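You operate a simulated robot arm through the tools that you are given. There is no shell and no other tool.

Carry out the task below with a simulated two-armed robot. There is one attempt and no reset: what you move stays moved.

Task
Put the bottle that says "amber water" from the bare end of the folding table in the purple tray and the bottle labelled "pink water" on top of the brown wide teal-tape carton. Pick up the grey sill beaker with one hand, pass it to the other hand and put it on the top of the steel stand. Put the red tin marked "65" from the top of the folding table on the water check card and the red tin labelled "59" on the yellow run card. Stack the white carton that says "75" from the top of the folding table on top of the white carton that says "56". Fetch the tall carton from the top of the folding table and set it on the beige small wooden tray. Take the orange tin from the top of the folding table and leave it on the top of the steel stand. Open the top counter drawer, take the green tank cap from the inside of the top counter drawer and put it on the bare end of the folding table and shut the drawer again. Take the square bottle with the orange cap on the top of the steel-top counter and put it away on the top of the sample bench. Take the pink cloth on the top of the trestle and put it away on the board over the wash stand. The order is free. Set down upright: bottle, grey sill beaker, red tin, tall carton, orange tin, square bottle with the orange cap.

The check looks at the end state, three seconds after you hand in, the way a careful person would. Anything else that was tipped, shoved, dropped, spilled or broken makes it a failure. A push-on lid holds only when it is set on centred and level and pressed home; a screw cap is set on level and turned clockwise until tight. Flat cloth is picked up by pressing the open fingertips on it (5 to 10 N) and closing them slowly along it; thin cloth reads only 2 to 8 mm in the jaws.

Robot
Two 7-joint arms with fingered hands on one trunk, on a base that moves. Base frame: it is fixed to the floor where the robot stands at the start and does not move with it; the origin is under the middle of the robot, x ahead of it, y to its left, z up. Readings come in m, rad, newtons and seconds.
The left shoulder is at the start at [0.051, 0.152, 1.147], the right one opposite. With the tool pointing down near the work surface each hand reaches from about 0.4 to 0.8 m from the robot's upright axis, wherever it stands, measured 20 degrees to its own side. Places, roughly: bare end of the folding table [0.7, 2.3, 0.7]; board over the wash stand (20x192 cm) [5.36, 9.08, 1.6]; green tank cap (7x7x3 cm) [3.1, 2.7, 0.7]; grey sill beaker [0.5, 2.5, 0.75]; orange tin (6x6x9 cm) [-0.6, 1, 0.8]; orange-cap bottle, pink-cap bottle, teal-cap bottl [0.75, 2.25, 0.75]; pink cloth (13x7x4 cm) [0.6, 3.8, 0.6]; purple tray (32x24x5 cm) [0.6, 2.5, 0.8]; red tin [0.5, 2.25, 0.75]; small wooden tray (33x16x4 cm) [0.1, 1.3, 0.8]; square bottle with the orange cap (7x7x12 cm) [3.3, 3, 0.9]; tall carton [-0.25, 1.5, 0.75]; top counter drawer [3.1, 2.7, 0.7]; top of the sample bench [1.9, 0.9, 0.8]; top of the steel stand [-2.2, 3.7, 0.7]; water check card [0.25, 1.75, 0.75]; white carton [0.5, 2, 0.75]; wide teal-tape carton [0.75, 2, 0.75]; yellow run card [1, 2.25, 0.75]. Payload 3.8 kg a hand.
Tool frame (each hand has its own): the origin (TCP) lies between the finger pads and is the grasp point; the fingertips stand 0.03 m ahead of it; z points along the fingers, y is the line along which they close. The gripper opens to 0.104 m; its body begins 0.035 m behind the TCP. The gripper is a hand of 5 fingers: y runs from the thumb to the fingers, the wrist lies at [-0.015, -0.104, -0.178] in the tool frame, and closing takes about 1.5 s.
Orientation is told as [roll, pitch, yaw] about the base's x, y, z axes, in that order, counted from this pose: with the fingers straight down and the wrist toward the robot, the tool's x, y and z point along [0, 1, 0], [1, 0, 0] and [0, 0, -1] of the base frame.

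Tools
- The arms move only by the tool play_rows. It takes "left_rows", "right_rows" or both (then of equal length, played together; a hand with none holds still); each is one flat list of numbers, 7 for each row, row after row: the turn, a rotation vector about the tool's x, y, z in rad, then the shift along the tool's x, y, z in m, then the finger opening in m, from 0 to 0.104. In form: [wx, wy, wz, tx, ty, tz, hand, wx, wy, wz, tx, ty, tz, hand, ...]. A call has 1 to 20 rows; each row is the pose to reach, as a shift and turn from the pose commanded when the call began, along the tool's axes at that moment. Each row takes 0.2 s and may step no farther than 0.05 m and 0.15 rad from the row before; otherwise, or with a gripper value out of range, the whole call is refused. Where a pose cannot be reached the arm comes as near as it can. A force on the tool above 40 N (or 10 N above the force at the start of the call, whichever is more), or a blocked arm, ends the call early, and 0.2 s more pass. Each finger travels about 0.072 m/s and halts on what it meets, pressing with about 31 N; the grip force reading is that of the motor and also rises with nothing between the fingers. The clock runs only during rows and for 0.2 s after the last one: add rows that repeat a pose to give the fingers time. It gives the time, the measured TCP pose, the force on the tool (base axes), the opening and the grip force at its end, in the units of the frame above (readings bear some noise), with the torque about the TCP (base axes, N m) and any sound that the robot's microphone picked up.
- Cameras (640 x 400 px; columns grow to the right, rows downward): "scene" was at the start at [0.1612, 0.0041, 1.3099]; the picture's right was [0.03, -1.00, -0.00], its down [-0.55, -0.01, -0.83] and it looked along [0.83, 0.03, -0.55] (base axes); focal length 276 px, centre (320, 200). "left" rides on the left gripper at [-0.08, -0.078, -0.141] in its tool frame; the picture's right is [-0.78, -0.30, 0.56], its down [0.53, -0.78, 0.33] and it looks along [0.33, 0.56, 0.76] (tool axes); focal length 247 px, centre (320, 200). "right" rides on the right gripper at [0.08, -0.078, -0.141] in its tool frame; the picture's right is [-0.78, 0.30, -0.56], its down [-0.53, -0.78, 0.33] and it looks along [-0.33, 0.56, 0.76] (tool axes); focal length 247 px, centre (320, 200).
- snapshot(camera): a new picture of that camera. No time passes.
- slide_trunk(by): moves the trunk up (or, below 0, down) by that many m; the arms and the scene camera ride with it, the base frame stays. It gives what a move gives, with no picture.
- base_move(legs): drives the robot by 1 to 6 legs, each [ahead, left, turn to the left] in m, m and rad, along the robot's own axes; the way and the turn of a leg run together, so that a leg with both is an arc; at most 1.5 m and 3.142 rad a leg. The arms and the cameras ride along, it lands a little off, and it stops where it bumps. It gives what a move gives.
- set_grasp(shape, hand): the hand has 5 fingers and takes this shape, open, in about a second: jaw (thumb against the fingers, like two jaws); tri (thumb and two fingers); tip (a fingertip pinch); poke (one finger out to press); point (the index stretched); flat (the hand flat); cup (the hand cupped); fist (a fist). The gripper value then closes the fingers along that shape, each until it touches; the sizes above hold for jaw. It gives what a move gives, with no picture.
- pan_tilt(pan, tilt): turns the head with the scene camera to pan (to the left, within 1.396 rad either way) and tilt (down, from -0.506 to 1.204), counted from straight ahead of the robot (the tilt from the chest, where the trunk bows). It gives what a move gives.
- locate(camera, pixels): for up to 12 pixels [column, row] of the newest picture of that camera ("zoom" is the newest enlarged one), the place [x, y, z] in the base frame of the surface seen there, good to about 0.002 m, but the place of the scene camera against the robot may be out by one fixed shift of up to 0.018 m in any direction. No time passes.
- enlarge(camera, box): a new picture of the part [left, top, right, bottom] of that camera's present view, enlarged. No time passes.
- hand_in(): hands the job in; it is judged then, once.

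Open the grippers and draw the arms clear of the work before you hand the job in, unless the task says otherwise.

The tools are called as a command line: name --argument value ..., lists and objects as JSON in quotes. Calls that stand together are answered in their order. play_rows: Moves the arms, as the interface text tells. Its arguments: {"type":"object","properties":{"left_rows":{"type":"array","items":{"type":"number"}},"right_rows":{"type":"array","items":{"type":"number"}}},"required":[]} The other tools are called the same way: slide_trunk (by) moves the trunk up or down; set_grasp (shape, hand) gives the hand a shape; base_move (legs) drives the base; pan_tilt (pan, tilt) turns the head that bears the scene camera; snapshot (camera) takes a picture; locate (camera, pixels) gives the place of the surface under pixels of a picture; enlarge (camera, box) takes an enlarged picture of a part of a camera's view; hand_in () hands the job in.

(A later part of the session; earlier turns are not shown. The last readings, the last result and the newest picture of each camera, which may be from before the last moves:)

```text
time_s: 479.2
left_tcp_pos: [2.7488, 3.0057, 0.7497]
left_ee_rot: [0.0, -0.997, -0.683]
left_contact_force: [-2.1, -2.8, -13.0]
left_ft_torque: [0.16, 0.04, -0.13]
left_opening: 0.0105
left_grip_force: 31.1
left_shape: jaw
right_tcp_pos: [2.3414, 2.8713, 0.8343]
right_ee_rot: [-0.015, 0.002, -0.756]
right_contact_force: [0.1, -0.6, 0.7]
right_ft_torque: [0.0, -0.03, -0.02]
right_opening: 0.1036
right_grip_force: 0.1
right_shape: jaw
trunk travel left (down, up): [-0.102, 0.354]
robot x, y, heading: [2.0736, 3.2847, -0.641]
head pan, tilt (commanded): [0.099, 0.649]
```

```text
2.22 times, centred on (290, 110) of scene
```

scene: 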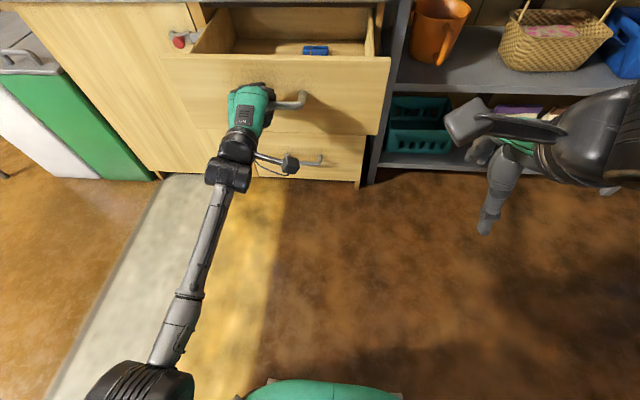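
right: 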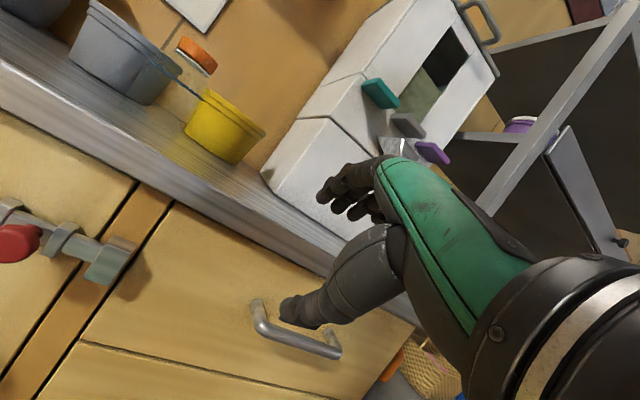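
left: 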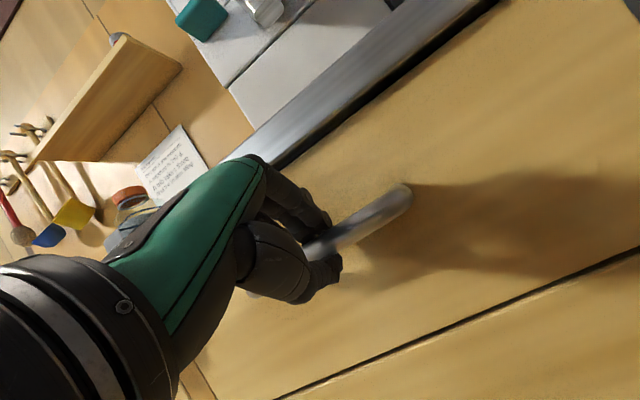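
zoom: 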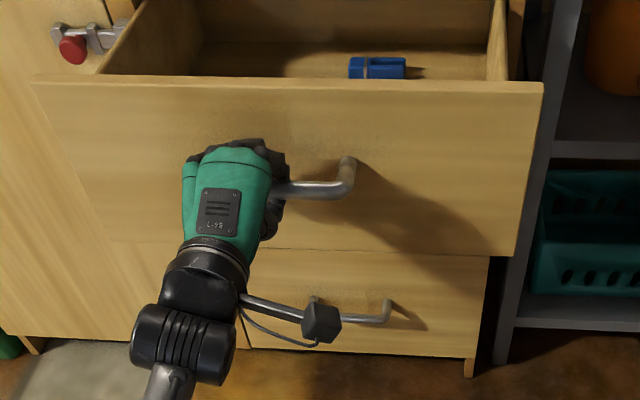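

The drawer is open ~26 cm. I release the handle, withdraw the hand, and raise the trunk to look inside.

play_rows --left_rows '[0, 0, 0, 0, 0, 0, 0.03, 0, 0, 0, 0, 0, 0, 0.06, 0, 0, 0, 0, 0, 0, 0.085, 0, 0, 0, 0, -0.02, -0.032, 0.085, 0, 0, 0, 0, -0.04, -0.063, 0.085, 0, 0, 0, 0, -0.06, -0.095, 0.085, 0, 0, 0, 0, -0.06, -0.095, 0.085]'

slide_trunk --by 0.2

pan_tilt --pan 0.1 --tilt 0.6

snapshot --camera "scene"

```text
time_s: 480.8
left_tcp_pos: [2.6615, 3.077, 0.7511]
left_ee_rot: [0.001, -0.997, -0.684]
left_contact_force: [-0.6, 0.3, -0.2]
left_ft_torque: [-0.02, 0.02, 0.0]
left_opening: 0.085
left_grip_force: 0.1
left_shape: jaw
right_tcp_pos: [2.3403, 2.8717, 0.8332]
right_ee_rot: [-0.016, 0.002, -0.753]
right_contact_force: [-0.6, -0.6, 0.4]
right_ft_torque: [0.0, 0.01, 0.01]
right_opening: 0.104
right_grip_force: 0.1
right_shape: jaw
trunk travel left (down, up): [-0.102, 0.354]
robot x, y, heading: [2.0732, 3.2848, -0.639]
head pan, tilt (commanded): [0.099, 0.649]
```

```text
time_s: 483.0
left_tcp_pos: [2.6605, 3.0773, 0.9516]
left_ee_rot: [-0.001, -0.996, -0.685]
left_contact_force: [0.0, -0.7, 0.5]
left_ft_torque: [0.01, -0.02, 0.01]
left_opening: 0.0847
left_grip_force: 0.0
left_shape: jaw
right_tcp_pos: [2.3406, 2.8722, 1.034]
right_ee_rot: [-0.017, 0.002, -0.754]
right_contact_force: [0.1, 0.0, 0.3]
right_ft_torque: [-0.01, 0.0, 0.0]
right_opening: 0.1037
right_grip_force: 0.0
right_shape: jaw
trunk travel left (down, up): [-0.302, 0.154]
robot x, y, heading: [2.073, 3.2854, -0.639]
head pan, tilt (commanded): [0.099, 0.649]
```

```text
time_s: 483.6
left_tcp_pos: [2.6621, 3.0767, 0.9528]
left_ee_rot: [-0.001, -0.998, -0.685]
left_contact_force: [0.1, 0.2, -0.1]
left_ft_torque: [0.0, 0.0, -0.02]
left_opening: 0.0848
left_grip_force: 0.1
left_shape: jaw
right_tcp_pos: [2.3403, 2.8711, 1.0339]
right_ee_rot: [-0.015, 0.002, -0.754]
right_contact_force: [0.4, 0.8, 0.6]
right_ft_torque: [-0.02, 0.02, 0.06]
right_opening: 0.104
right_grip_force: 0.1
right_shape: jaw
trunk travel left (down, up): [-0.302, 0.154]
robot x, y, heading: [2.0743, 3.2848, -0.641]
head pan, tilt (commanded): [0.099, 0.6]
```

```text
taken
```

scene: 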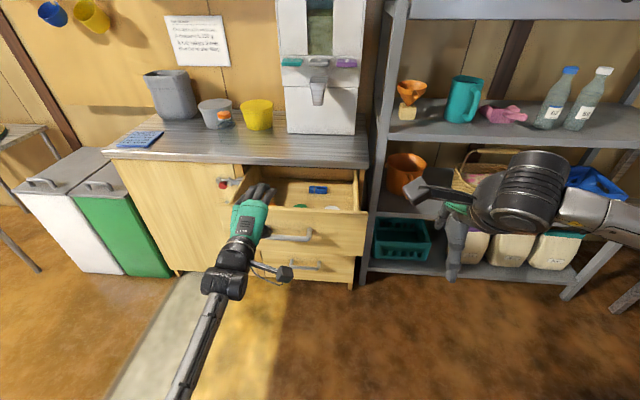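

I see a blue item, a green one and a white one in the drawer. I level and raise the left hand, then move closer to look in from above.

play_rows --left_rows '[0.12, 0, 0, 0, 0.015, -0.01, 0.104, 0.24, 0, 0, 0, 0.03, -0.02, 0.104, 0.36, 0, 0, 0, 0.045, -0.03, 0.104, 0.48, 0, 0, 0, 0.06, -0.04, 0.104, 0.6, 0, 0, 0, 0.075, -0.05, 0.104, 0.72, 0, 0, 0, 0.09, -0.06, 0.104, 0.84, 0, 0, 0, 0.101, -0.064, 0.104, 0.96, 0, 0, 0, 0.101, -0.064, 0.104, 0.998, 0, 0, 0, 0.101, -0.064, 0.104, 0.998, 0, 0, 0, 0.101, -0.064, 0.104]'

base_move --legs '[[0.25, 0, 0]]'

snapshot --camera "left"

snapshot --camera "scene"

```text
time_s: 485.8
left_tcp_pos: [2.662, 3.0764, 1.071]
left_ee_rot: [0.0, 0.001, -0.683]
left_contact_force: [0.3, -0.1, -0.4]
left_ft_torque: [-0.02, 0.03, 0.03]
left_opening: 0.1038
left_grip_force: 0.1
left_shape: jaw
right_tcp_pos: [2.3414, 2.8724, 1.0337]
right_ee_rot: [-0.016, 0.001, -0.753]
right_contact_force: [0.8, 0.4, 0.8]
right_ft_torque: [0.0, 0.01, 0.01]
right_opening: 0.1039
right_grip_force: 0.0
right_shape: jaw
trunk travel left (down, up): [-0.302, 0.154]
robot x, y, heading: [2.0723, 3.2886, -0.642]
head pan, tilt (commanded): [0.099, 0.6]
```

```text
time_s: 487.6
left_tcp_pos: [2.8599, 2.9311, 1.0722]
left_ee_rot: [0.0, -0.001, -0.682]
left_contact_force: [0.4, -0.2, -0.7]
left_ft_torque: [-0.02, -0.01, 0.01]
left_opening: 0.1038
left_grip_force: 0.0
left_shape: jaw
right_tcp_pos: [2.5381, 2.7267, 1.0347]
right_ee_rot: [-0.015, 0.0, -0.755]
right_contact_force: [0.8, 0.4, 0.0]
right_ft_torque: [0.03, -0.03, -0.01]
right_opening: 0.1035
right_grip_force: 0.1
right_shape: jaw
trunk travel left (down, up): [-0.302, 0.154]
robot x, y, heading: [2.2751, 3.1405, -0.64]
head pan, tilt (commanded): [0.099, 0.6]
```

```text
taken
```

left: 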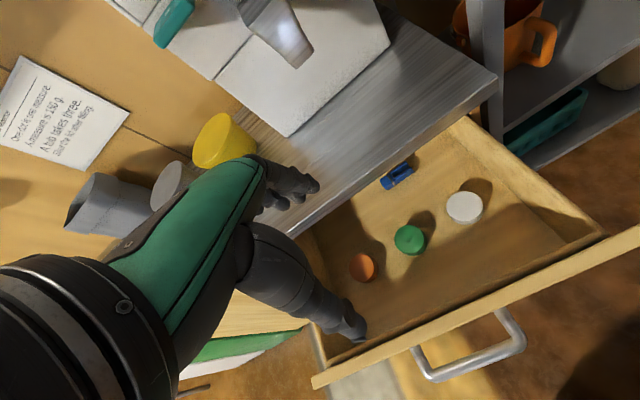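

```text
taken
```

scene: 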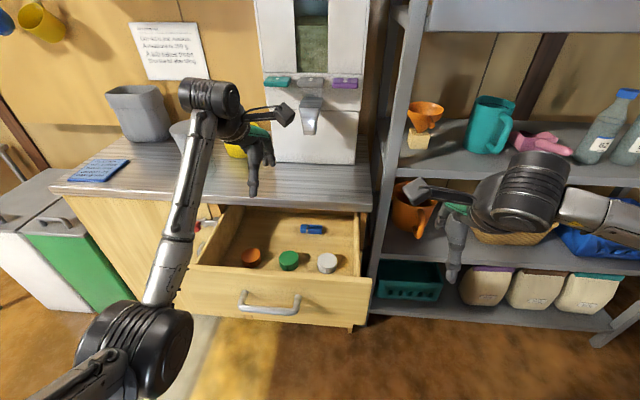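

The green cap is at (410,240) in the left view between an orange and a white one. I locate it.

enlarge --camera "left" --box '[330, 160, 500, 300]'

locate --camera "left" --pixels '[[409, 239], [396, 240], [423, 240], [410, 227], [409, 253], [430, 225], [362, 267], [464, 207], [380, 300], [600, 230], [320, 380], [450, 250]]'

```text
2.86 times, centred on (415, 230) of left
```

zoom: 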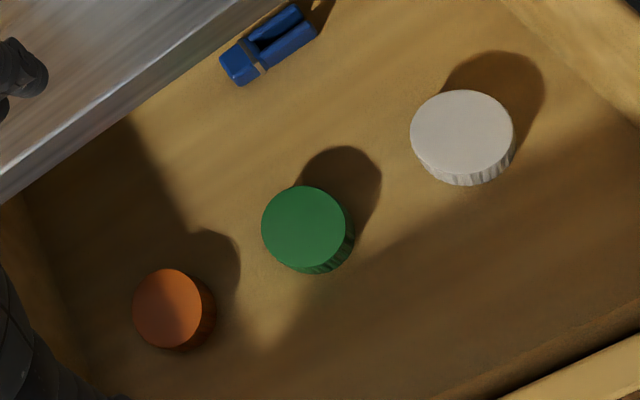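

```text
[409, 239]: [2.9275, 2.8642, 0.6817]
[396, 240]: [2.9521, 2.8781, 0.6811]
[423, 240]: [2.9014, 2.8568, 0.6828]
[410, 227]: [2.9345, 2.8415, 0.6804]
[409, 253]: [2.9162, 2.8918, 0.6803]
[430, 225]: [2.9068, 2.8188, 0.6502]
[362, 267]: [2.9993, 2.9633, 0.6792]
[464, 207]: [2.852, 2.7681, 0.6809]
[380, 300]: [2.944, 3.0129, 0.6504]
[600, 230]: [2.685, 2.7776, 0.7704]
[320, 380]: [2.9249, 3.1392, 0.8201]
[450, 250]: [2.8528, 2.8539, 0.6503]
```

Green cap centre (2.927,2.866), top 0.681, floor 0.650. Before reaching in I check my left elbow's height against the drawer front (top ≈0.82).

locate --camera "scene" --pixels '[[140, 330], [120, 380], [175, 270], [190, 200], [210, 120], [185, 240], [220, 266], [370, 275]]'

slide_trunk --by 0.14

```text
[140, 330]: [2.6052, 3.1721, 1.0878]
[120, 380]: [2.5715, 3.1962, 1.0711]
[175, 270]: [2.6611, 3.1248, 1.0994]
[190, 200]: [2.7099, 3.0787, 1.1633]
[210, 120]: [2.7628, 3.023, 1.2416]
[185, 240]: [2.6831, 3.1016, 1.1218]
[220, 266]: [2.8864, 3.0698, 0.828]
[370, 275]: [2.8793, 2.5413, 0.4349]
```

```text
time_s: 489.3
left_tcp_pos: [2.8606, 2.9299, 1.2109]
left_ee_rot: [0.001, 0.0, -0.682]
left_contact_force: [-0.7, -0.1, 0.1]
left_ft_torque: [0.0, 0.0, 0.02]
left_opening: 0.1036
left_grip_force: 0.1
left_shape: jaw
right_tcp_pos: [2.5382, 2.7259, 1.1731]
right_ee_rot: [-0.016, 0.002, -0.754]
right_contact_force: [0.2, 0.1, -0.8]
right_ft_torque: [-0.06, 0.03, 0.01]
right_opening: 0.1038
right_grip_force: 0.2
right_shape: jaw
trunk travel left (down, up): [-0.442, 0.014]
robot x, y, heading: [2.2702, 3.1393, -0.64]
head pan, tilt (commanded): [0.099, 0.6]
```

Elbow is high enough. To keep within reach I move 10 cm forward and lower the trunk 10 cm, then bring the left hand above the cap.

base_move --legs '[[0.1, 0, 0]]'

slide_trunk --by -0.1

snapshot --camera "left"

```text
time_s: 490.4
left_tcp_pos: [2.9353, 2.8744, 1.2143]
left_ee_rot: [0.0, -0.005, -0.683]
left_contact_force: [-0.5, -0.1, -1.1]
left_ft_torque: [0.01, -0.04, -0.01]
left_opening: 0.104
left_grip_force: 0.1
left_shape: jaw
right_tcp_pos: [2.6149, 2.6699, 1.1757]
right_ee_rot: [-0.015, -0.002, -0.753]
right_contact_force: [-0.1, -0.1, 1.0]
right_ft_torque: [0.0, 0.0, 0.01]
right_opening: 0.1036
right_grip_force: 0.0
right_shape: jaw
trunk travel left (down, up): [-0.442, 0.014]
robot x, y, heading: [2.353, 3.0803, -0.632]
head pan, tilt (commanded): [0.099, 0.6]
```

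```text
time_s: 491.8
left_tcp_pos: [2.9402, 2.8725, 1.1114]
left_ee_rot: [0.0, 0.001, -0.682]
left_contact_force: [0.0, 0.8, -0.3]
left_ft_torque: [0.01, 0.0, 0.01]
left_opening: 0.1035
left_grip_force: 0.1
left_shape: jaw
right_tcp_pos: [2.618, 2.6665, 1.0736]
right_ee_rot: [-0.017, 0.0, -0.752]
right_contact_force: [0.3, -0.4, -0.4]
right_ft_torque: [-0.02, 0.02, -0.03]
right_opening: 0.1039
right_grip_force: 0.1
right_shape: jaw
trunk travel left (down, up): [-0.342, 0.114]
robot x, y, heading: [2.3534, 3.0788, -0.639]
head pan, tilt (commanded): [0.099, 0.6]
```

```text
taken
```

left: 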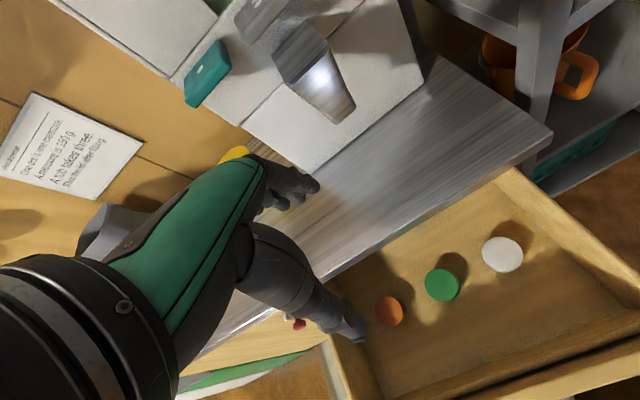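

I re-locate the green cap now that I'm closer (to be sure the drawer did not move).

locate --camera "left" --pixels '[[442, 285], [426, 285], [459, 285], [442, 269], [441, 300], [390, 312], [503, 254], [525, 150], [420, 245], [350, 270]]'

```text
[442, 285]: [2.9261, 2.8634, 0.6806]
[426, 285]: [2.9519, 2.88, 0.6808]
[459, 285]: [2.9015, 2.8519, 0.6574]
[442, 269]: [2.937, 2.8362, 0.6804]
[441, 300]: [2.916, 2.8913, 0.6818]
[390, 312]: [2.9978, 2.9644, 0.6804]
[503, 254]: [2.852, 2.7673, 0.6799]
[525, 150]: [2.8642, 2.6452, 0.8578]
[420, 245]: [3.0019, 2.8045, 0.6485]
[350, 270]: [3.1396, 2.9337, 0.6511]
```

Cap unmoved at (2.927,2.864). I descend with the fingers opened to 8.5 cm, pausing 6 cm above it.

play_rows --left_rows '[0, 0, 0, -0.008, -0.005, 0.04, 0.085, 0, 0, 0, -0.015, -0.008, 0.085, 0.085, 0, 0, 0, -0.015, -0.008, 0.13, 0.085, 0, 0, 0, -0.015, -0.008, 0.175, 0.085, 0, 0, 0, -0.015, -0.008, 0.22, 0.085, 0, 0, 0, -0.015, -0.008, 0.265, 0.085, 0, 0, 0, -0.015, -0.008, 0.31, 0.085, 0, 0, 0, -0.015, -0.008, 0.35, 0.085, 0, 0, 0, -0.015, -0.008, 0.37, 0.085, 0, 0, 0, -0.015, -0.008, 0.37, 0.085]'

snapshot --camera "left"

snapshot --camera "scene"

```text
time_s: 493.9
left_tcp_pos: [2.9229, 2.8652, 0.7416]
left_ee_rot: [0.0, -0.002, -0.682]
left_contact_force: [0.3, -0.6, -0.4]
left_ft_torque: [-0.02, -0.01, 0.02]
left_opening: 0.0854
left_grip_force: 0.1
left_shape: jaw
right_tcp_pos: [2.6176, 2.6678, 1.0738]
right_ee_rot: [-0.015, 0.002, -0.755]
right_contact_force: [-0.5, -0.1, -0.2]
right_ft_torque: [0.0, 0.0, -0.02]
right_opening: 0.1038
right_grip_force: 0.1
right_shape: jaw
trunk travel left (down, up): [-0.342, 0.114]
robot x, y, heading: [2.3499, 3.0819, -0.637]
head pan, tilt (commanded): [0.099, 0.6]
```

```text
taken
```

left: 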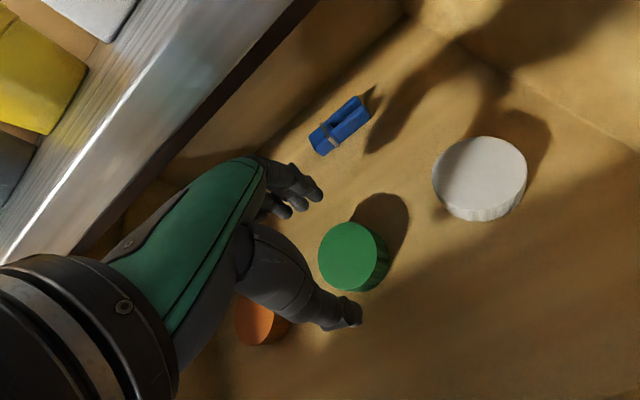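

```text
taken
```

scene: 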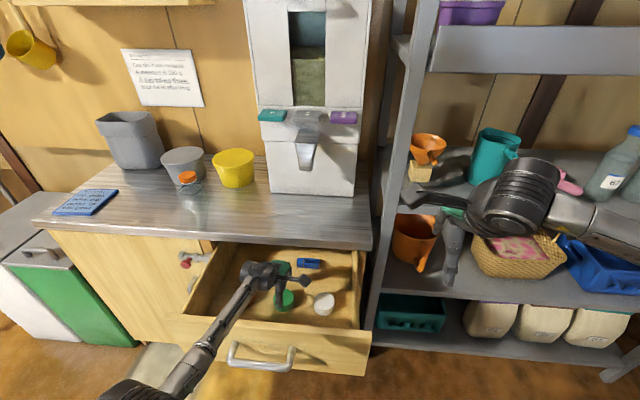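

Good alignment. I descend the last 6 cm and close on the cap.

play_rows --left_rows '[0, 0, 0, 0.0015, 0.004, 0.025, 0.085, 0, 0, 0, 0.0015, 0.004, 0.045, 0.085, 0, 0, 0, 0.0015, 0.004, 0.058, 0.085, 0, 0, 0, 0.0015, 0.004, 0.058, 0.075, 0, 0, 0, 0.0015, 0.004, 0.058, 0.065, 0, 0, 0, 0.0015, 0.004, 0.058, 0.055, 0, 0, 0, 0.0015, 0.004, 0.058, 0.045, 0, 0, 0, 0.0015, 0.004, 0.058, 0.03, 0, 0, 0, 0.0015, 0.004, 0.058, 0.01, 0, 0, 0, 0.0015, 0.004, 0.058, 0.0, 0, 0, 0, 0.0015, 0.004, 0.058, 0.0]'

snapshot --camera "left"

```text
time_s: 496.4
left_tcp_pos: [2.928, 2.8632, 0.6836]
left_ee_rot: [0.0, 0.0, -0.682]
left_contact_force: [-0.5, 0.5, 0.1]
left_ft_torque: [0.01, 0.05, -0.03]
left_opening: 0.0539
left_grip_force: 31.2
left_shape: jaw
right_tcp_pos: [2.6166, 2.6661, 1.0733]
right_ee_rot: [-0.016, 0.0, -0.752]
right_contact_force: [-0.2, 0.5, 0.2]
right_ft_torque: [0.0, 0.01, -0.01]
right_opening: 0.1039
right_grip_force: 0.0
right_shape: jaw
trunk travel left (down, up): [-0.342, 0.114]
robot x, y, heading: [2.3531, 3.08, -0.64]
head pan, tilt (commanded): [0.099, 0.6]
```

```text
taken
```

left: 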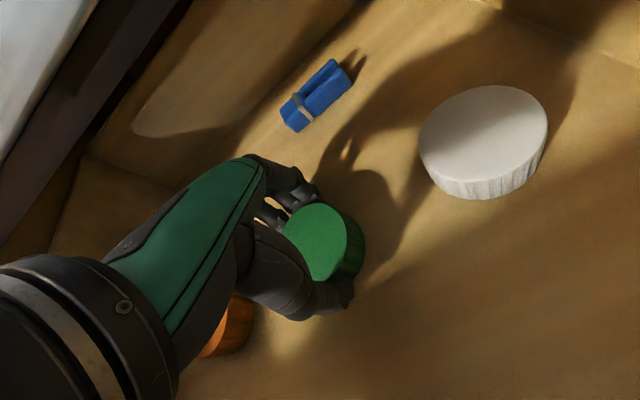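

The cap is gripped (0.054 m). I lift it straight out of the drawer.

play_rows --left_rows '[0, 0, 0, 0, 0, -0.015, 0, 0, 0, 0, 0, 0, -0.04, 0, 0, 0, 0, 0, 0, -0.08, 0, 0, 0, 0, 0, 0, -0.12, 0, 0, 0, 0, 0, 0, -0.16, 0, 0, 0, 0, 0, 0, -0.2, 0, 0, 0, 0, 0, 0, -0.24, 0, 0, 0, 0, 0, 0, -0.28, 0, 0, 0, 0, 0, 0, -0.32, 0, 0, 0, 0, 0, -0.02, -0.36, 0, 0, 0, 0, 0, -0.04, -0.4, 0, 0, 0, 0, 0, -0.05, -0.4, 0, 0, 0, 0, 0, -0.05, -0.4, 0]'

snapshot --camera "left"

snapshot --camera "scene"

```text
time_s: 499.1
left_tcp_pos: [2.8895, 2.8953, 1.083]
left_ee_rot: [-0.001, -0.001, -0.684]
left_contact_force: [0.8, -0.3, -1.0]
left_ft_torque: [-0.01, -0.01, -0.02]
left_opening: 0.0537
left_grip_force: 31.0
left_shape: jaw
right_tcp_pos: [2.6183, 2.6667, 1.0727]
right_ee_rot: [-0.016, 0.002, -0.753]
right_contact_force: [0.3, 0.1, 0.0]
right_ft_torque: [-0.01, 0.02, 0.01]
right_opening: 0.1037
right_grip_force: 0.1
right_shape: jaw
trunk travel left (down, up): [-0.342, 0.114]
robot x, y, heading: [2.3501, 3.0836, -0.635]
head pan, tilt (commanded): [0.099, 0.6]
```

```text
taken
```

left: 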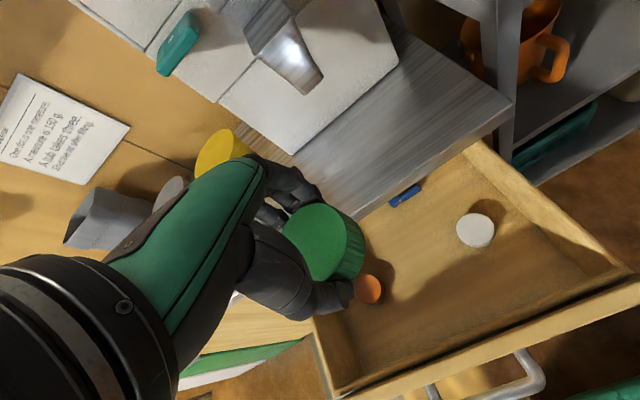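

```text
taken
```

scene: 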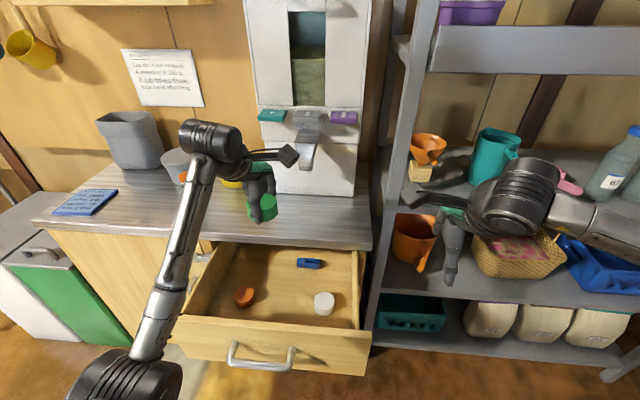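

The green cap is out. To shut the drawer with the right hand, I back off 30 cm and shift a little left, lower the trunk, then place the closed right hand in front of the handle.

base_move --legs '[[-0.3, 0, 0], [0, 0.1, 0]]'

slide_trunk --by -0.12

snapshot --camera "scene"

locate --camera "scene" --pixels '[[262, 220], [240, 220], [290, 220], [250, 190], [210, 190], [340, 200]]'

```text
time_s: 501.9
left_tcp_pos: [2.7068, 3.1526, 1.0841]
left_ee_rot: [0.001, 0.0, -0.682]
left_contact_force: [-0.9, 0.2, -0.2]
left_ft_torque: [-0.01, 0.01, 0.01]
left_opening: 0.054
left_grip_force: 30.9
left_shape: jaw
right_tcp_pos: [2.4352, 2.9237, 1.0743]
right_ee_rot: [-0.014, 0.0, -0.754]
right_contact_force: [0.5, -0.1, -0.4]
right_ft_torque: [-0.01, -0.01, 0.01]
right_opening: 0.1036
right_grip_force: 0.1
right_shape: jaw
trunk travel left (down, up): [-0.342, 0.114]
robot x, y, heading: [2.17, 3.3349, -0.638]
head pan, tilt (commanded): [0.099, 0.6]
```

```text
time_s: 503.4
left_tcp_pos: [2.7068, 3.1515, 0.9628]
left_ee_rot: [0.0, -0.002, -0.683]
left_contact_force: [0.0, 0.6, 0.3]
left_ft_torque: [0.0, 0.01, 0.01]
left_opening: 0.0536
left_grip_force: 30.9
left_shape: jaw
right_tcp_pos: [2.4346, 2.9238, 0.9545]
right_ee_rot: [-0.015, 0.0, -0.754]
right_contact_force: [-0.8, -0.5, -0.2]
right_ft_torque: [0.01, -0.03, -0.02]
right_opening: 0.1036
right_grip_force: 0.1
right_shape: jaw
trunk travel left (down, up): [-0.222, 0.234]
robot x, y, heading: [2.1698, 3.3363, -0.634]
head pan, tilt (commanded): [0.099, 0.6]
```

```text
taken
```

scene: 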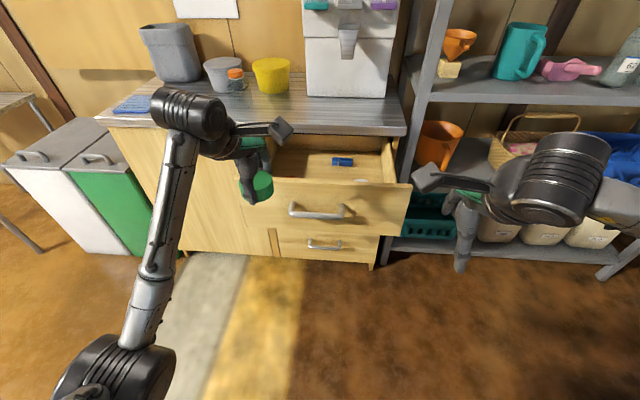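

```text
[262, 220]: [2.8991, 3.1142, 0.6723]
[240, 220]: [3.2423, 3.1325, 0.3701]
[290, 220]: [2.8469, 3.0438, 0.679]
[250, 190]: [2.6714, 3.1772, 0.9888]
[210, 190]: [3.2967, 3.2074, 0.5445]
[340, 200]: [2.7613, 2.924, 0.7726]
```

I move the left hand (with the cap) up and left out of the way, and bring the closed right hand in front of the handle.

play_rows --left_rows '[0, 0, 0, 0.04, -0.02, -0.03, 0, 0, 0, 0, 0.08, -0.03, -0.06, 0, 0, 0, 0, 0.12, -0.04, -0.09, 0, 0, 0, 0, 0.14, -0.05, -0.11, 0, 0, 0, 0, 0.14, -0.05, -0.11, 0]'

play_rows --right_rows '[0, 0, -0.03, 0.046, 0.0, 0, 0.06, 0, 0, -0.06, 0.092, 0.0, 0.02, 0.03, 0, 0, -0.09, 0.138, 0.0, 0.05, 0, 0, 0, -0.12, 0.175, 0.02, 0.08, 0, 0, 0, -0.12, 0.205, 0.04, 0.11, 0, 0, 0, -0.12, 0.232, 0.06, 0.14, 0, 0, 0, -0.12, 0.232, 0.08, 0.17, 0, 0, 0, -0.12, 0.232, 0.1, 0.195, 0, 0, 0, -0.12, 0.232, 0.1, 0.195, 0]'

snapshot --camera "scene"

snapshot --camera "right"

```text
refused: row 1 steps farther than a row can; nothing moved
```

```text
refused: row 2 steps farther than a row can; nothing moved
```

```text
taken
```

scene: 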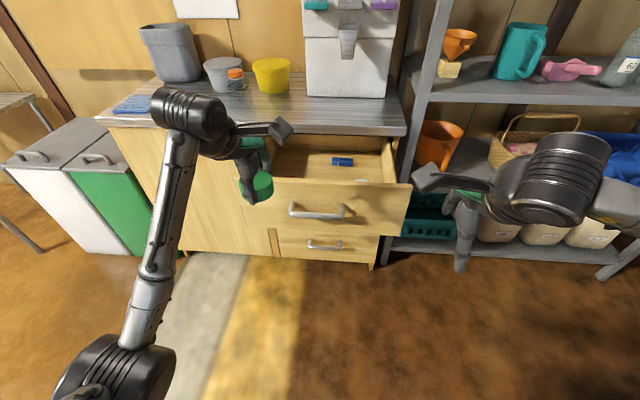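

```text
taken
```

right: 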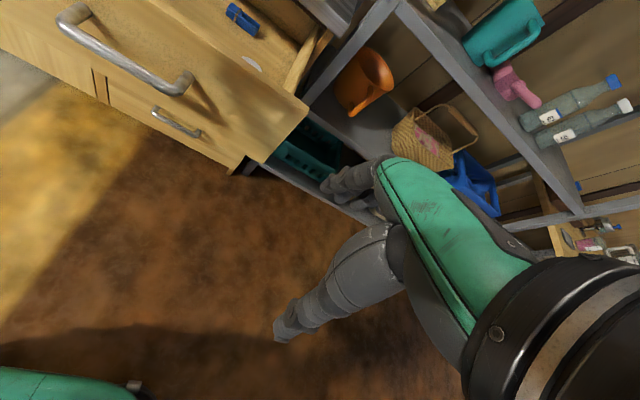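

The steps were slightly too big; I repeat with smaller steps, left hand first.

play_rows --left_rows '[0, 0, 0, 0.03, -0.01, -0.02, 0, 0, 0, 0, 0.06, -0.02, -0.04, 0, 0, 0, 0, 0.09, -0.03, -0.06, 0, 0, 0, 0, 0.12, -0.04, -0.08, 0, 0, 0, 0, 0.14, -0.05, -0.1, 0, 0, 0, 0, 0.14, -0.05, -0.1, 0]'

play_rows --right_rows '[0, 0, -0.03, 0.04, 0.0, 0, 0.07, 0, 0, -0.06, 0.08, 0.0, 0.02, 0.04, 0, 0, -0.09, 0.12, 0.0, 0.04, 0.02, 0, 0, -0.12, 0.155, 0.015, 0.06, 0, 0, 0, -0.12, 0.185, 0.03, 0.085, 0, 0, 0, -0.12, 0.21, 0.05, 0.11, 0, 0, 0, -0.12, 0.232, 0.065, 0.14, 0, 0, 0, -0.12, 0.232, 0.08, 0.17, 0, 0, 0, -0.12, 0.232, 0.1, 0.195, 0, 0, 0, -0.12, 0.232, 0.1, 0.195, 0]'

snapshot --camera "scene"

snapshot --camera "right"

```text
time_s: 504.8
left_tcp_pos: [2.7566, 3.2917, 1.0644]
left_ee_rot: [0.001, 0.0, -0.685]
left_contact_force: [-1.4, -0.5, -0.4]
left_ft_torque: [0.01, 0.0, -0.02]
left_opening: 0.0536
left_grip_force: 31.1
left_shape: jaw
right_tcp_pos: [2.4363, 2.9224, 0.9527]
right_ee_rot: [-0.017, 0.0, -0.754]
right_contact_force: [0.0, -1.3, -0.1]
right_ft_torque: [0.02, -0.01, 0.01]
right_opening: 0.1039
right_grip_force: 0.1
right_shape: jaw
trunk travel left (down, up): [-0.222, 0.234]
robot x, y, heading: [2.1698, 3.3373, -0.641]
head pan, tilt (commanded): [0.099, 0.6]
```

```text
time_s: 507.0
left_tcp_pos: [2.7572, 3.292, 1.0638]
left_ee_rot: [-0.001, -0.001, -0.683]
left_contact_force: [-0.8, -0.2, -1.3]
left_ft_torque: [0.0, -0.03, -0.03]
left_opening: 0.0535
left_grip_force: 31.0
left_shape: jaw
right_tcp_pos: [2.6647, 3.0229, 0.7565]
right_ee_rot: [-0.017, 0.004, -0.632]
right_contact_force: [0.0, -0.4, 0.2]
right_ft_torque: [-0.02, -0.05, 0.03]
right_opening: 0.0
right_grip_force: 31.0
right_shape: jaw
trunk travel left (down, up): [-0.222, 0.234]
robot x, y, heading: [2.1706, 3.3332, -0.637]
head pan, tilt (commanded): [0.099, 0.6]
```

```text
taken
```

scene: 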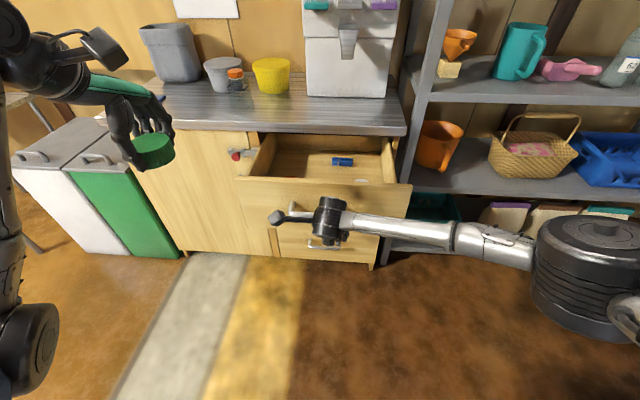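

```text
taken
```

right: 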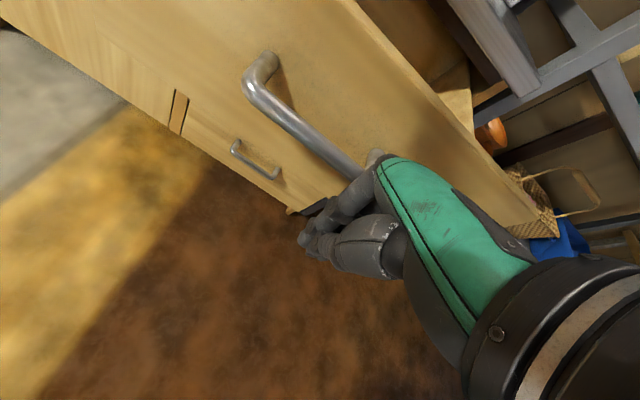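

The closed hand is in front of the bar. I push the drawer shut by driving forward in steps.

base_move --legs '[[0.2, 0, 0]]'

snapshot --camera "scene"

```text
time_s: 508.6
left_tcp_pos: [2.9164, 3.1737, 1.0636]
left_ee_rot: [0.0, 0.0, -0.682]
left_contact_force: [0.0, -0.6, -0.5]
left_ft_torque: [0.03, 0.01, 0.02]
left_opening: 0.0535
left_grip_force: 31.2
left_shape: jaw
right_tcp_pos: [2.8266, 2.9036, 0.7575]
right_ee_rot: [-0.016, 0.003, -0.631]
right_contact_force: [-0.6, 0.5, -0.1]
right_ft_torque: [0.01, 0.0, 0.02]
right_opening: 0.0001
right_grip_force: 31.0
right_shape: jaw
trunk travel left (down, up): [-0.222, 0.234]
robot x, y, heading: [2.3285, 3.219, -0.637]
head pan, tilt (commanded): [0.099, 0.6]
```

```text
taken
```

scene: 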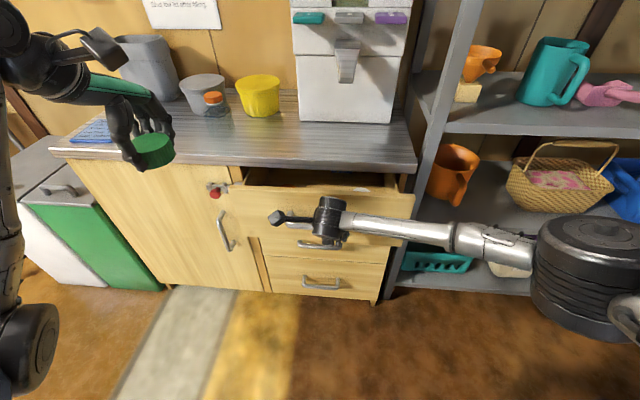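

The drawer is closing. I push 10 cm more.

base_move --legs '[[0.09, 0, 0]]'

snapshot --camera "scene"

enlarge --camera "scene" --box '[190, 150, 440, 310]'

```text
time_s: 509.7
left_tcp_pos: [2.9898, 3.1203, 1.065]
left_ee_rot: [0.001, -0.001, -0.683]
left_contact_force: [0.6, -0.9, 0.1]
left_ft_torque: [0.01, 0.0, 0.04]
left_opening: 0.0535
left_grip_force: 31.2
left_shape: jaw
right_tcp_pos: [2.8981, 2.8497, 0.7572]
right_ee_rot: [-0.015, 0.004, -0.633]
right_contact_force: [0.8, -0.7, -0.5]
right_ft_torque: [0.01, 0.03, -0.01]
right_opening: 0.0001
right_grip_force: 30.7
right_shape: jaw
trunk travel left (down, up): [-0.222, 0.234]
robot x, y, heading: [2.4031, 3.1636, -0.64]
head pan, tilt (commanded): [0.099, 0.6]
```

```text
taken
```

scene: 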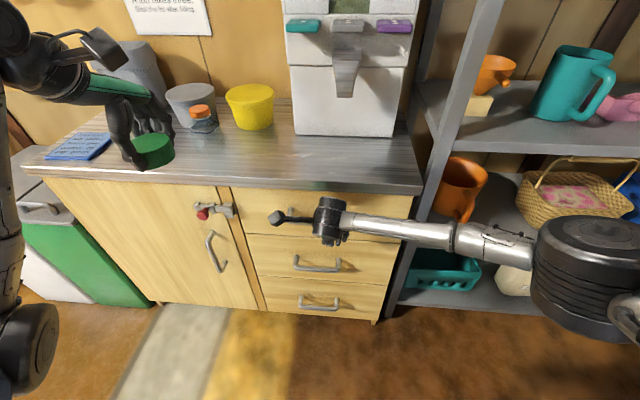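

```text
2.50 times, centred on (315, 230) of scene
```

zoom: 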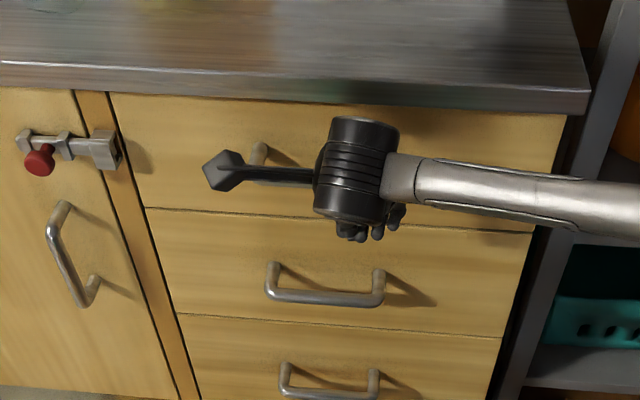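

It looks flush, with no force on the hand. I nudge 4 cm further to make sure it's fully home.

base_move --legs '[[0.04, 0, 0]]'

base_move --legs '[[-0.15, 0, 0]]'

snapshot --camera "right"

snapshot --camera "scene"

```text
time_s: 510.8
left_tcp_pos: [3.0198, 3.0975, 1.0646]
left_ee_rot: [0.002, 0.001, -0.682]
left_contact_force: [0.3, -0.3, 0.4]
left_ft_torque: [0.03, -0.01, 0.01]
left_opening: 0.0537
left_grip_force: 30.6
left_shape: jaw
right_tcp_pos: [2.9284, 2.8296, 0.7585]
right_ee_rot: [-0.012, 0.005, -0.631]
right_contact_force: [-0.4, 0.7, 1.0]
right_ft_torque: [0.03, 0.02, -0.01]
right_opening: 0.0
right_grip_force: 31.2
right_shape: jaw
trunk travel left (down, up): [-0.222, 0.234]
robot x, y, heading: [2.4378, 3.1437, -0.64]
head pan, tilt (commanded): [0.099, 0.6]
stopped in leg 1: the force on the tool passed its limit at 55 N (the readings are from after the stop); the commanded pose is now the measured one
```

```text
time_s: 512.1
left_tcp_pos: [2.8996, 3.1866, 1.0619]
left_ee_rot: [0.0, 0.002, -0.681]
left_contact_force: [0.3, -0.7, -1.3]
left_ft_torque: [0.01, 0.0, 0.02]
left_opening: 0.0537
left_grip_force: 30.9
left_shape: jaw
right_tcp_pos: [2.8085, 2.9185, 0.7574]
right_ee_rot: [-0.016, 0.008, -0.63]
right_contact_force: [0.5, -0.2, 0.1]
right_ft_torque: [-0.02, -0.03, -0.03]
right_opening: 0.0
right_grip_force: 31.2
right_shape: jaw
trunk travel left (down, up): [-0.222, 0.234]
robot x, y, heading: [2.314, 3.2299, -0.642]
head pan, tilt (commanded): [0.099, 0.6]
```

```text
taken
```

right: 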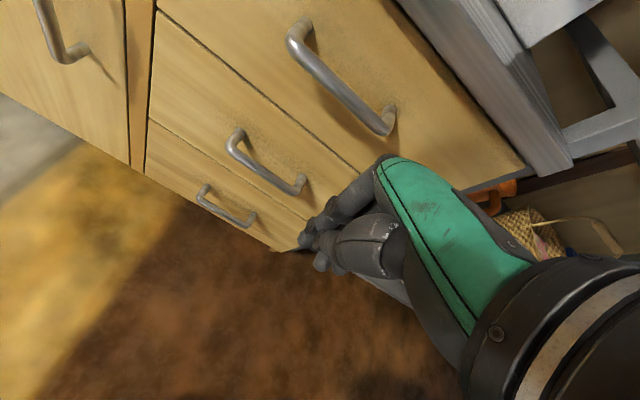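

```text
taken
```

scene: 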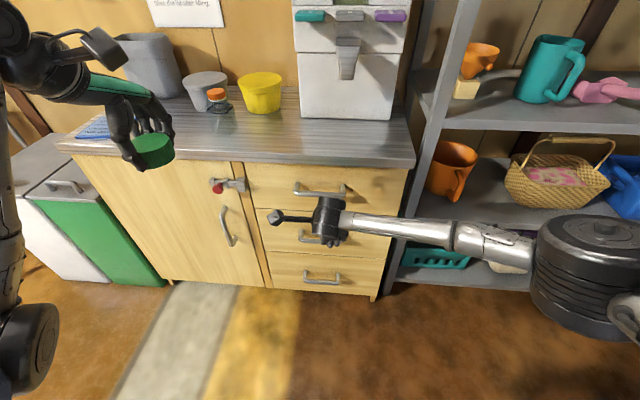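

The 55 N stop confirms the drawer is fully home. I raise the right hand and open it, then look at the orange-capped bottle.

play_rows --right_rows '[0, 0, 0, -0.02, -0.02, -0.03, 0.03, 0, 0, 0, -0.04, -0.04, -0.06, 0.06, 0, 0, 0, -0.06, -0.06, -0.09, 0.09, 0, 0, 0, -0.08, -0.06, -0.13, 0.104, 0, 0, 0, -0.1, -0.06, -0.17, 0.104, 0, 0, 0, -0.12, -0.06, -0.21, 0.104, 0, 0, 0, -0.14, -0.06, -0.25, 0.104, 0, 0, 0, -0.16, -0.06, -0.29, 0.104, 0, 0, 0, -0.16, -0.06, -0.32, 0.104, 0, 0, 0, -0.16, -0.06, -0.32, 0.104]'

enlarge --camera "scene" --box '[150, 60, 300, 150]'

snapshot --camera "left"

```text
time_s: 514.3
left_tcp_pos: [2.9005, 3.1873, 1.064]
left_ee_rot: [-0.001, 0.002, -0.682]
left_contact_force: [-0.1, 0.0, -0.8]
left_ft_torque: [0.02, 0.0, -0.01]
left_opening: 0.0538
left_grip_force: 31.3
left_shape: jaw
right_tcp_pos: [2.6687, 2.8301, 1.082]
right_ee_rot: [-0.017, 0.008, -0.631]
right_contact_force: [1.0, -0.4, -0.5]
right_ft_torque: [0.0, -0.02, 0.0]
right_opening: 0.1037
right_grip_force: 0.0
right_shape: jaw
trunk travel left (down, up): [-0.222, 0.234]
robot x, y, heading: [2.3144, 3.2328, -0.637]
head pan, tilt (commanded): [0.099, 0.6]
```

```text
4.27 times, centred on (225, 105) of scene
```

zoom: 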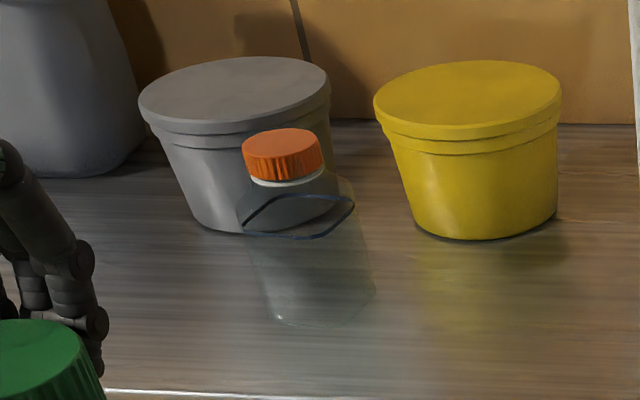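

```text
taken
```

left: 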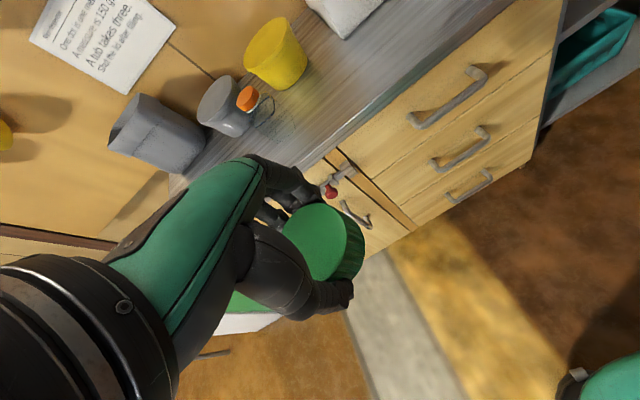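

I locate the orange cap from both cameras.

locate --camera "zoom" --pixels '[[283, 142], [248, 145], [318, 142], [283, 132], [283, 155], [300, 310], [260, 300], [345, 225]]'

locate --camera "left" --pixels '[[248, 96], [240, 97], [256, 97], [247, 88], [248, 105]]'

```text
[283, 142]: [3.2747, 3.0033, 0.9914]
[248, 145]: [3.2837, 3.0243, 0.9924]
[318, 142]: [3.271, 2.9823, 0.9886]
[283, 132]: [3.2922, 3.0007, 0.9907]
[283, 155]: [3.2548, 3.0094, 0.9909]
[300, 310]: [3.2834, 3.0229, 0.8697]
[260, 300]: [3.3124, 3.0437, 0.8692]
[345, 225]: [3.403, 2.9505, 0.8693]
```

```text
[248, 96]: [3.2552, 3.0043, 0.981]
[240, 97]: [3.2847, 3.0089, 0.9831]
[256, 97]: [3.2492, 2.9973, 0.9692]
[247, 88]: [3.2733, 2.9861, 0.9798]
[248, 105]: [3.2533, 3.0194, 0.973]
```

Cap centre ≈(3.270,3.004), top z 0.982. I drive diagonally so the bottle lies at fwd 0.6, right 0.15 for the right arm.

base_move --legs '[[0.3, 0.53, 0]]'

snapshot --camera "right"

pan_tilt --pan 0.0 --tilt 0.6

snapshot --camera "scene"

```text
time_s: 517.8
left_tcp_pos: [3.4565, 3.4315, 1.0644]
left_ee_rot: [-0.002, 0.0, -0.684]
left_contact_force: [-0.7, 0.6, -0.6]
left_ft_torque: [0.02, 0.0, -0.02]
left_opening: 0.0536
left_grip_force: 31.2
left_shape: jaw
right_tcp_pos: [3.2248, 3.0741, 1.0831]
right_ee_rot: [-0.017, 0.004, -0.634]
right_contact_force: [0.4, 0.0, 0.1]
right_ft_torque: [-0.01, 0.0, 0.01]
right_opening: 0.1038
right_grip_force: 0.1
right_shape: jaw
trunk travel left (down, up): [-0.222, 0.234]
robot x, y, heading: [2.8707, 3.4796, -0.64]
head pan, tilt (commanded): [0.099, 0.6]
```

```text
taken
```

right: 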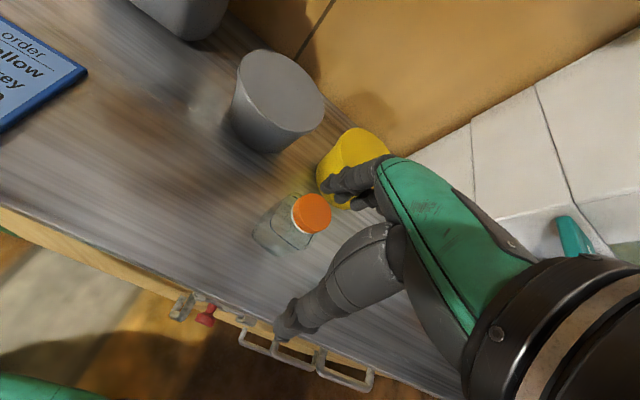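

```text
time_s: 518.4
left_tcp_pos: [3.4564, 3.4315, 1.0626]
left_ee_rot: [0.0, 0.001, -0.685]
left_contact_force: [0.1, 0.0, -1.2]
left_ft_torque: [-0.01, -0.02, 0.03]
left_opening: 0.0534
left_grip_force: 31.3
left_shape: jaw
right_tcp_pos: [3.2243, 3.0744, 1.0826]
right_ee_rot: [-0.014, 0.004, -0.633]
right_contact_force: [-0.6, -0.5, -0.7]
right_ft_torque: [0.01, 0.0, 0.01]
right_opening: 0.1036
right_grip_force: 0.1
right_shape: jaw
trunk travel left (down, up): [-0.222, 0.234]
robot x, y, heading: [2.8702, 3.4755, -0.641]
head pan, tilt (commanded): [0.0, 0.6]
```

```text
taken
```

scene: 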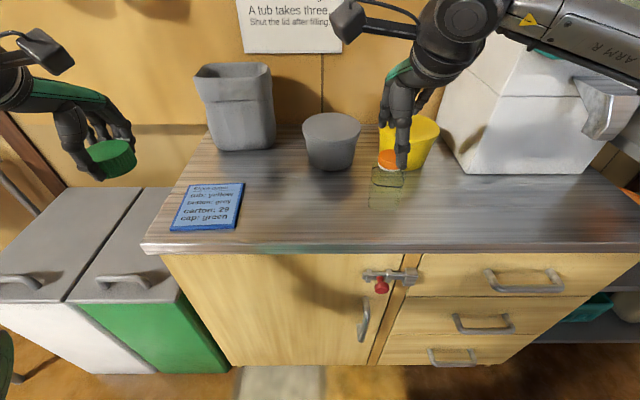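

The bottle is right under the hand. I enlarge the wrist view for exact cap and body position.

enlarge --camera "right" --box '[230, 170, 360, 270]'

locate --camera "right" --pixels '[[312, 212], [295, 210], [329, 215], [313, 196], [311, 230], [275, 235], [260, 240]]'

```text
4.00 times, centred on (295, 220) of right
```

zoom: 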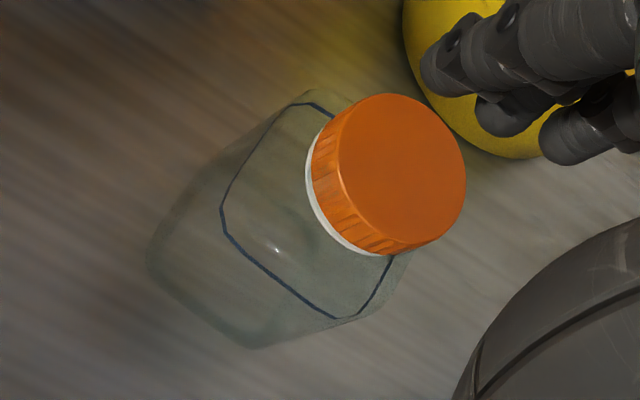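

```text
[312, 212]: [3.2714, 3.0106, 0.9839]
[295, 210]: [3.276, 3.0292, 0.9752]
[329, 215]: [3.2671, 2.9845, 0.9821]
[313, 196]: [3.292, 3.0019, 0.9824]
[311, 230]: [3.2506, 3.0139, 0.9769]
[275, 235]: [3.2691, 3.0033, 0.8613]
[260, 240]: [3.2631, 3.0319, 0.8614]
```

Cap centre (3.271,3.007). I check the yellow tub's edge versus where my fingers will go.

locate --camera "right" --pixels '[[325, 170], [330, 195], [345, 205], [320, 180], [350, 140], [340, 200]]'

locate --camera "scene" --pixels '[[432, 130], [425, 150], [415, 165], [435, 120]]'

```text
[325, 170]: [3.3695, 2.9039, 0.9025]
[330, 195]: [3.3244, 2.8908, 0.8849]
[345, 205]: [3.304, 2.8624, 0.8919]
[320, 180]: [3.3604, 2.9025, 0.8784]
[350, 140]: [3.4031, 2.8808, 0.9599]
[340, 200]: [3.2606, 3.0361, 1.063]
```

```text
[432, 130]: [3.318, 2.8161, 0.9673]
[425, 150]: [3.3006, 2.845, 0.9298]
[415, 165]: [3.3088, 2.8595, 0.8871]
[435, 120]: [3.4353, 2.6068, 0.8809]
```

Enough room. I move over the bottle, descend to z≈0.955 and close.

play_rows --right_rows '[0, 0, 0, -0.013, 0.038, 0, 0.104, 0, 0, 0, -0.0261, 0.0776, 0, 0.104, 0, 0, 0, -0.0261, 0.0776, 0.04, 0.104, 0, 0, 0, -0.0261, 0.0776, 0.08, 0.104, 0, 0, 0, -0.0261, 0.0776, 0.11, 0.104, 0, 0, 0, -0.0261, 0.0776, 0.127, 0.104, 0, 0, 0, -0.0261, 0.0776, 0.127, 0.104]'

snapshot --camera "right"

```text
time_s: 520.0
left_tcp_pos: [3.4563, 3.4317, 1.0642]
left_ee_rot: [0.001, 0.0, -0.685]
left_contact_force: [-0.1, 0.0, -0.7]
left_ft_torque: [0.0, 0.0, 0.0]
left_opening: 0.0538
left_grip_force: 31.0
left_shape: jaw
right_tcp_pos: [3.2707, 3.0066, 0.9537]
right_ee_rot: [-0.017, 0.005, -0.634]
right_contact_force: [0.4, 0.2, -0.1]
right_ft_torque: [0.0, 0.02, 0.0]
right_opening: 0.1039
right_grip_force: 0.1
right_shape: jaw
trunk travel left (down, up): [-0.222, 0.234]
robot x, y, heading: [2.8705, 3.4746, -0.639]
head pan, tilt (commanded): [0.0, 0.6]
```

```text
taken
```

right: 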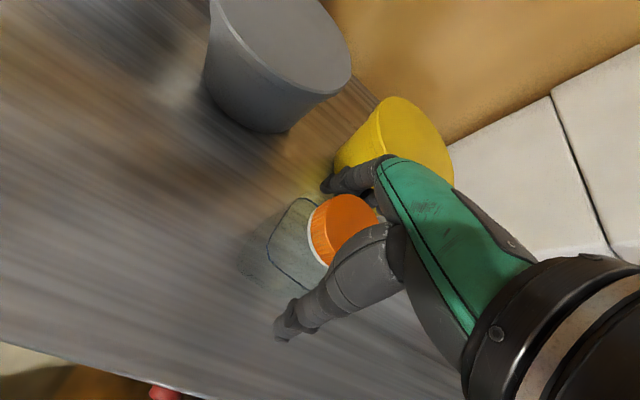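

I close the hand slowly on the bottle.

play_rows --right_rows '[0, 0, 0, 0, 0, 0, 0.09, 0, 0, 0, 0, 0, 0, 0.08, 0, 0, 0, 0, 0, 0, 0.07, 0, 0, 0, 0, 0, 0, 0.06, 0, 0, 0, 0, 0, 0, 0.05, 0, 0, 0, 0, 0, 0, 0.035, 0, 0, 0, 0, 0, 0, 0.015, 0, 0, 0, 0, 0, 0, 0.0, 0, 0, 0, 0, 0, 0, 0.0]'

snapshot --camera "right"

```text
time_s: 522.0
left_tcp_pos: [3.4579, 3.4323, 1.0631]
left_ee_rot: [0.001, 0.0, -0.685]
left_contact_force: [-0.5, 0.3, -0.5]
left_ft_torque: [0.0, 0.02, -0.02]
left_opening: 0.0537
left_grip_force: 30.6
left_shape: jaw
right_tcp_pos: [3.27, 3.0066, 0.9545]
right_ee_rot: [-0.015, 0.008, -0.634]
right_contact_force: [-0.1, 0.1, 0.4]
right_ft_torque: [0.0, 0.01, 0.01]
right_opening: 0.0603
right_grip_force: 30.8
right_shape: jaw
trunk travel left (down, up): [-0.222, 0.234]
robot x, y, heading: [2.8709, 3.4803, -0.638]
head pan, tilt (commanded): [0.0, 0.6]
```

```text
taken
```

right: 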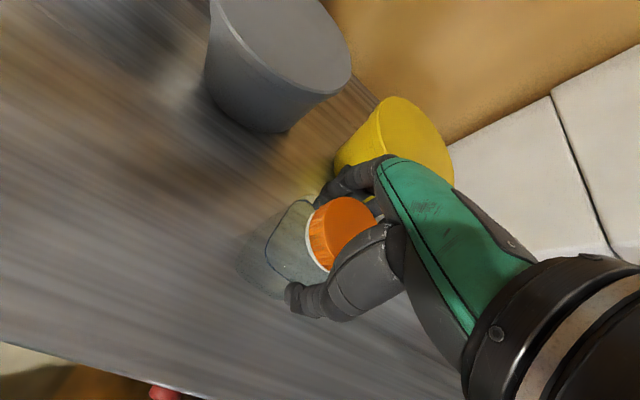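

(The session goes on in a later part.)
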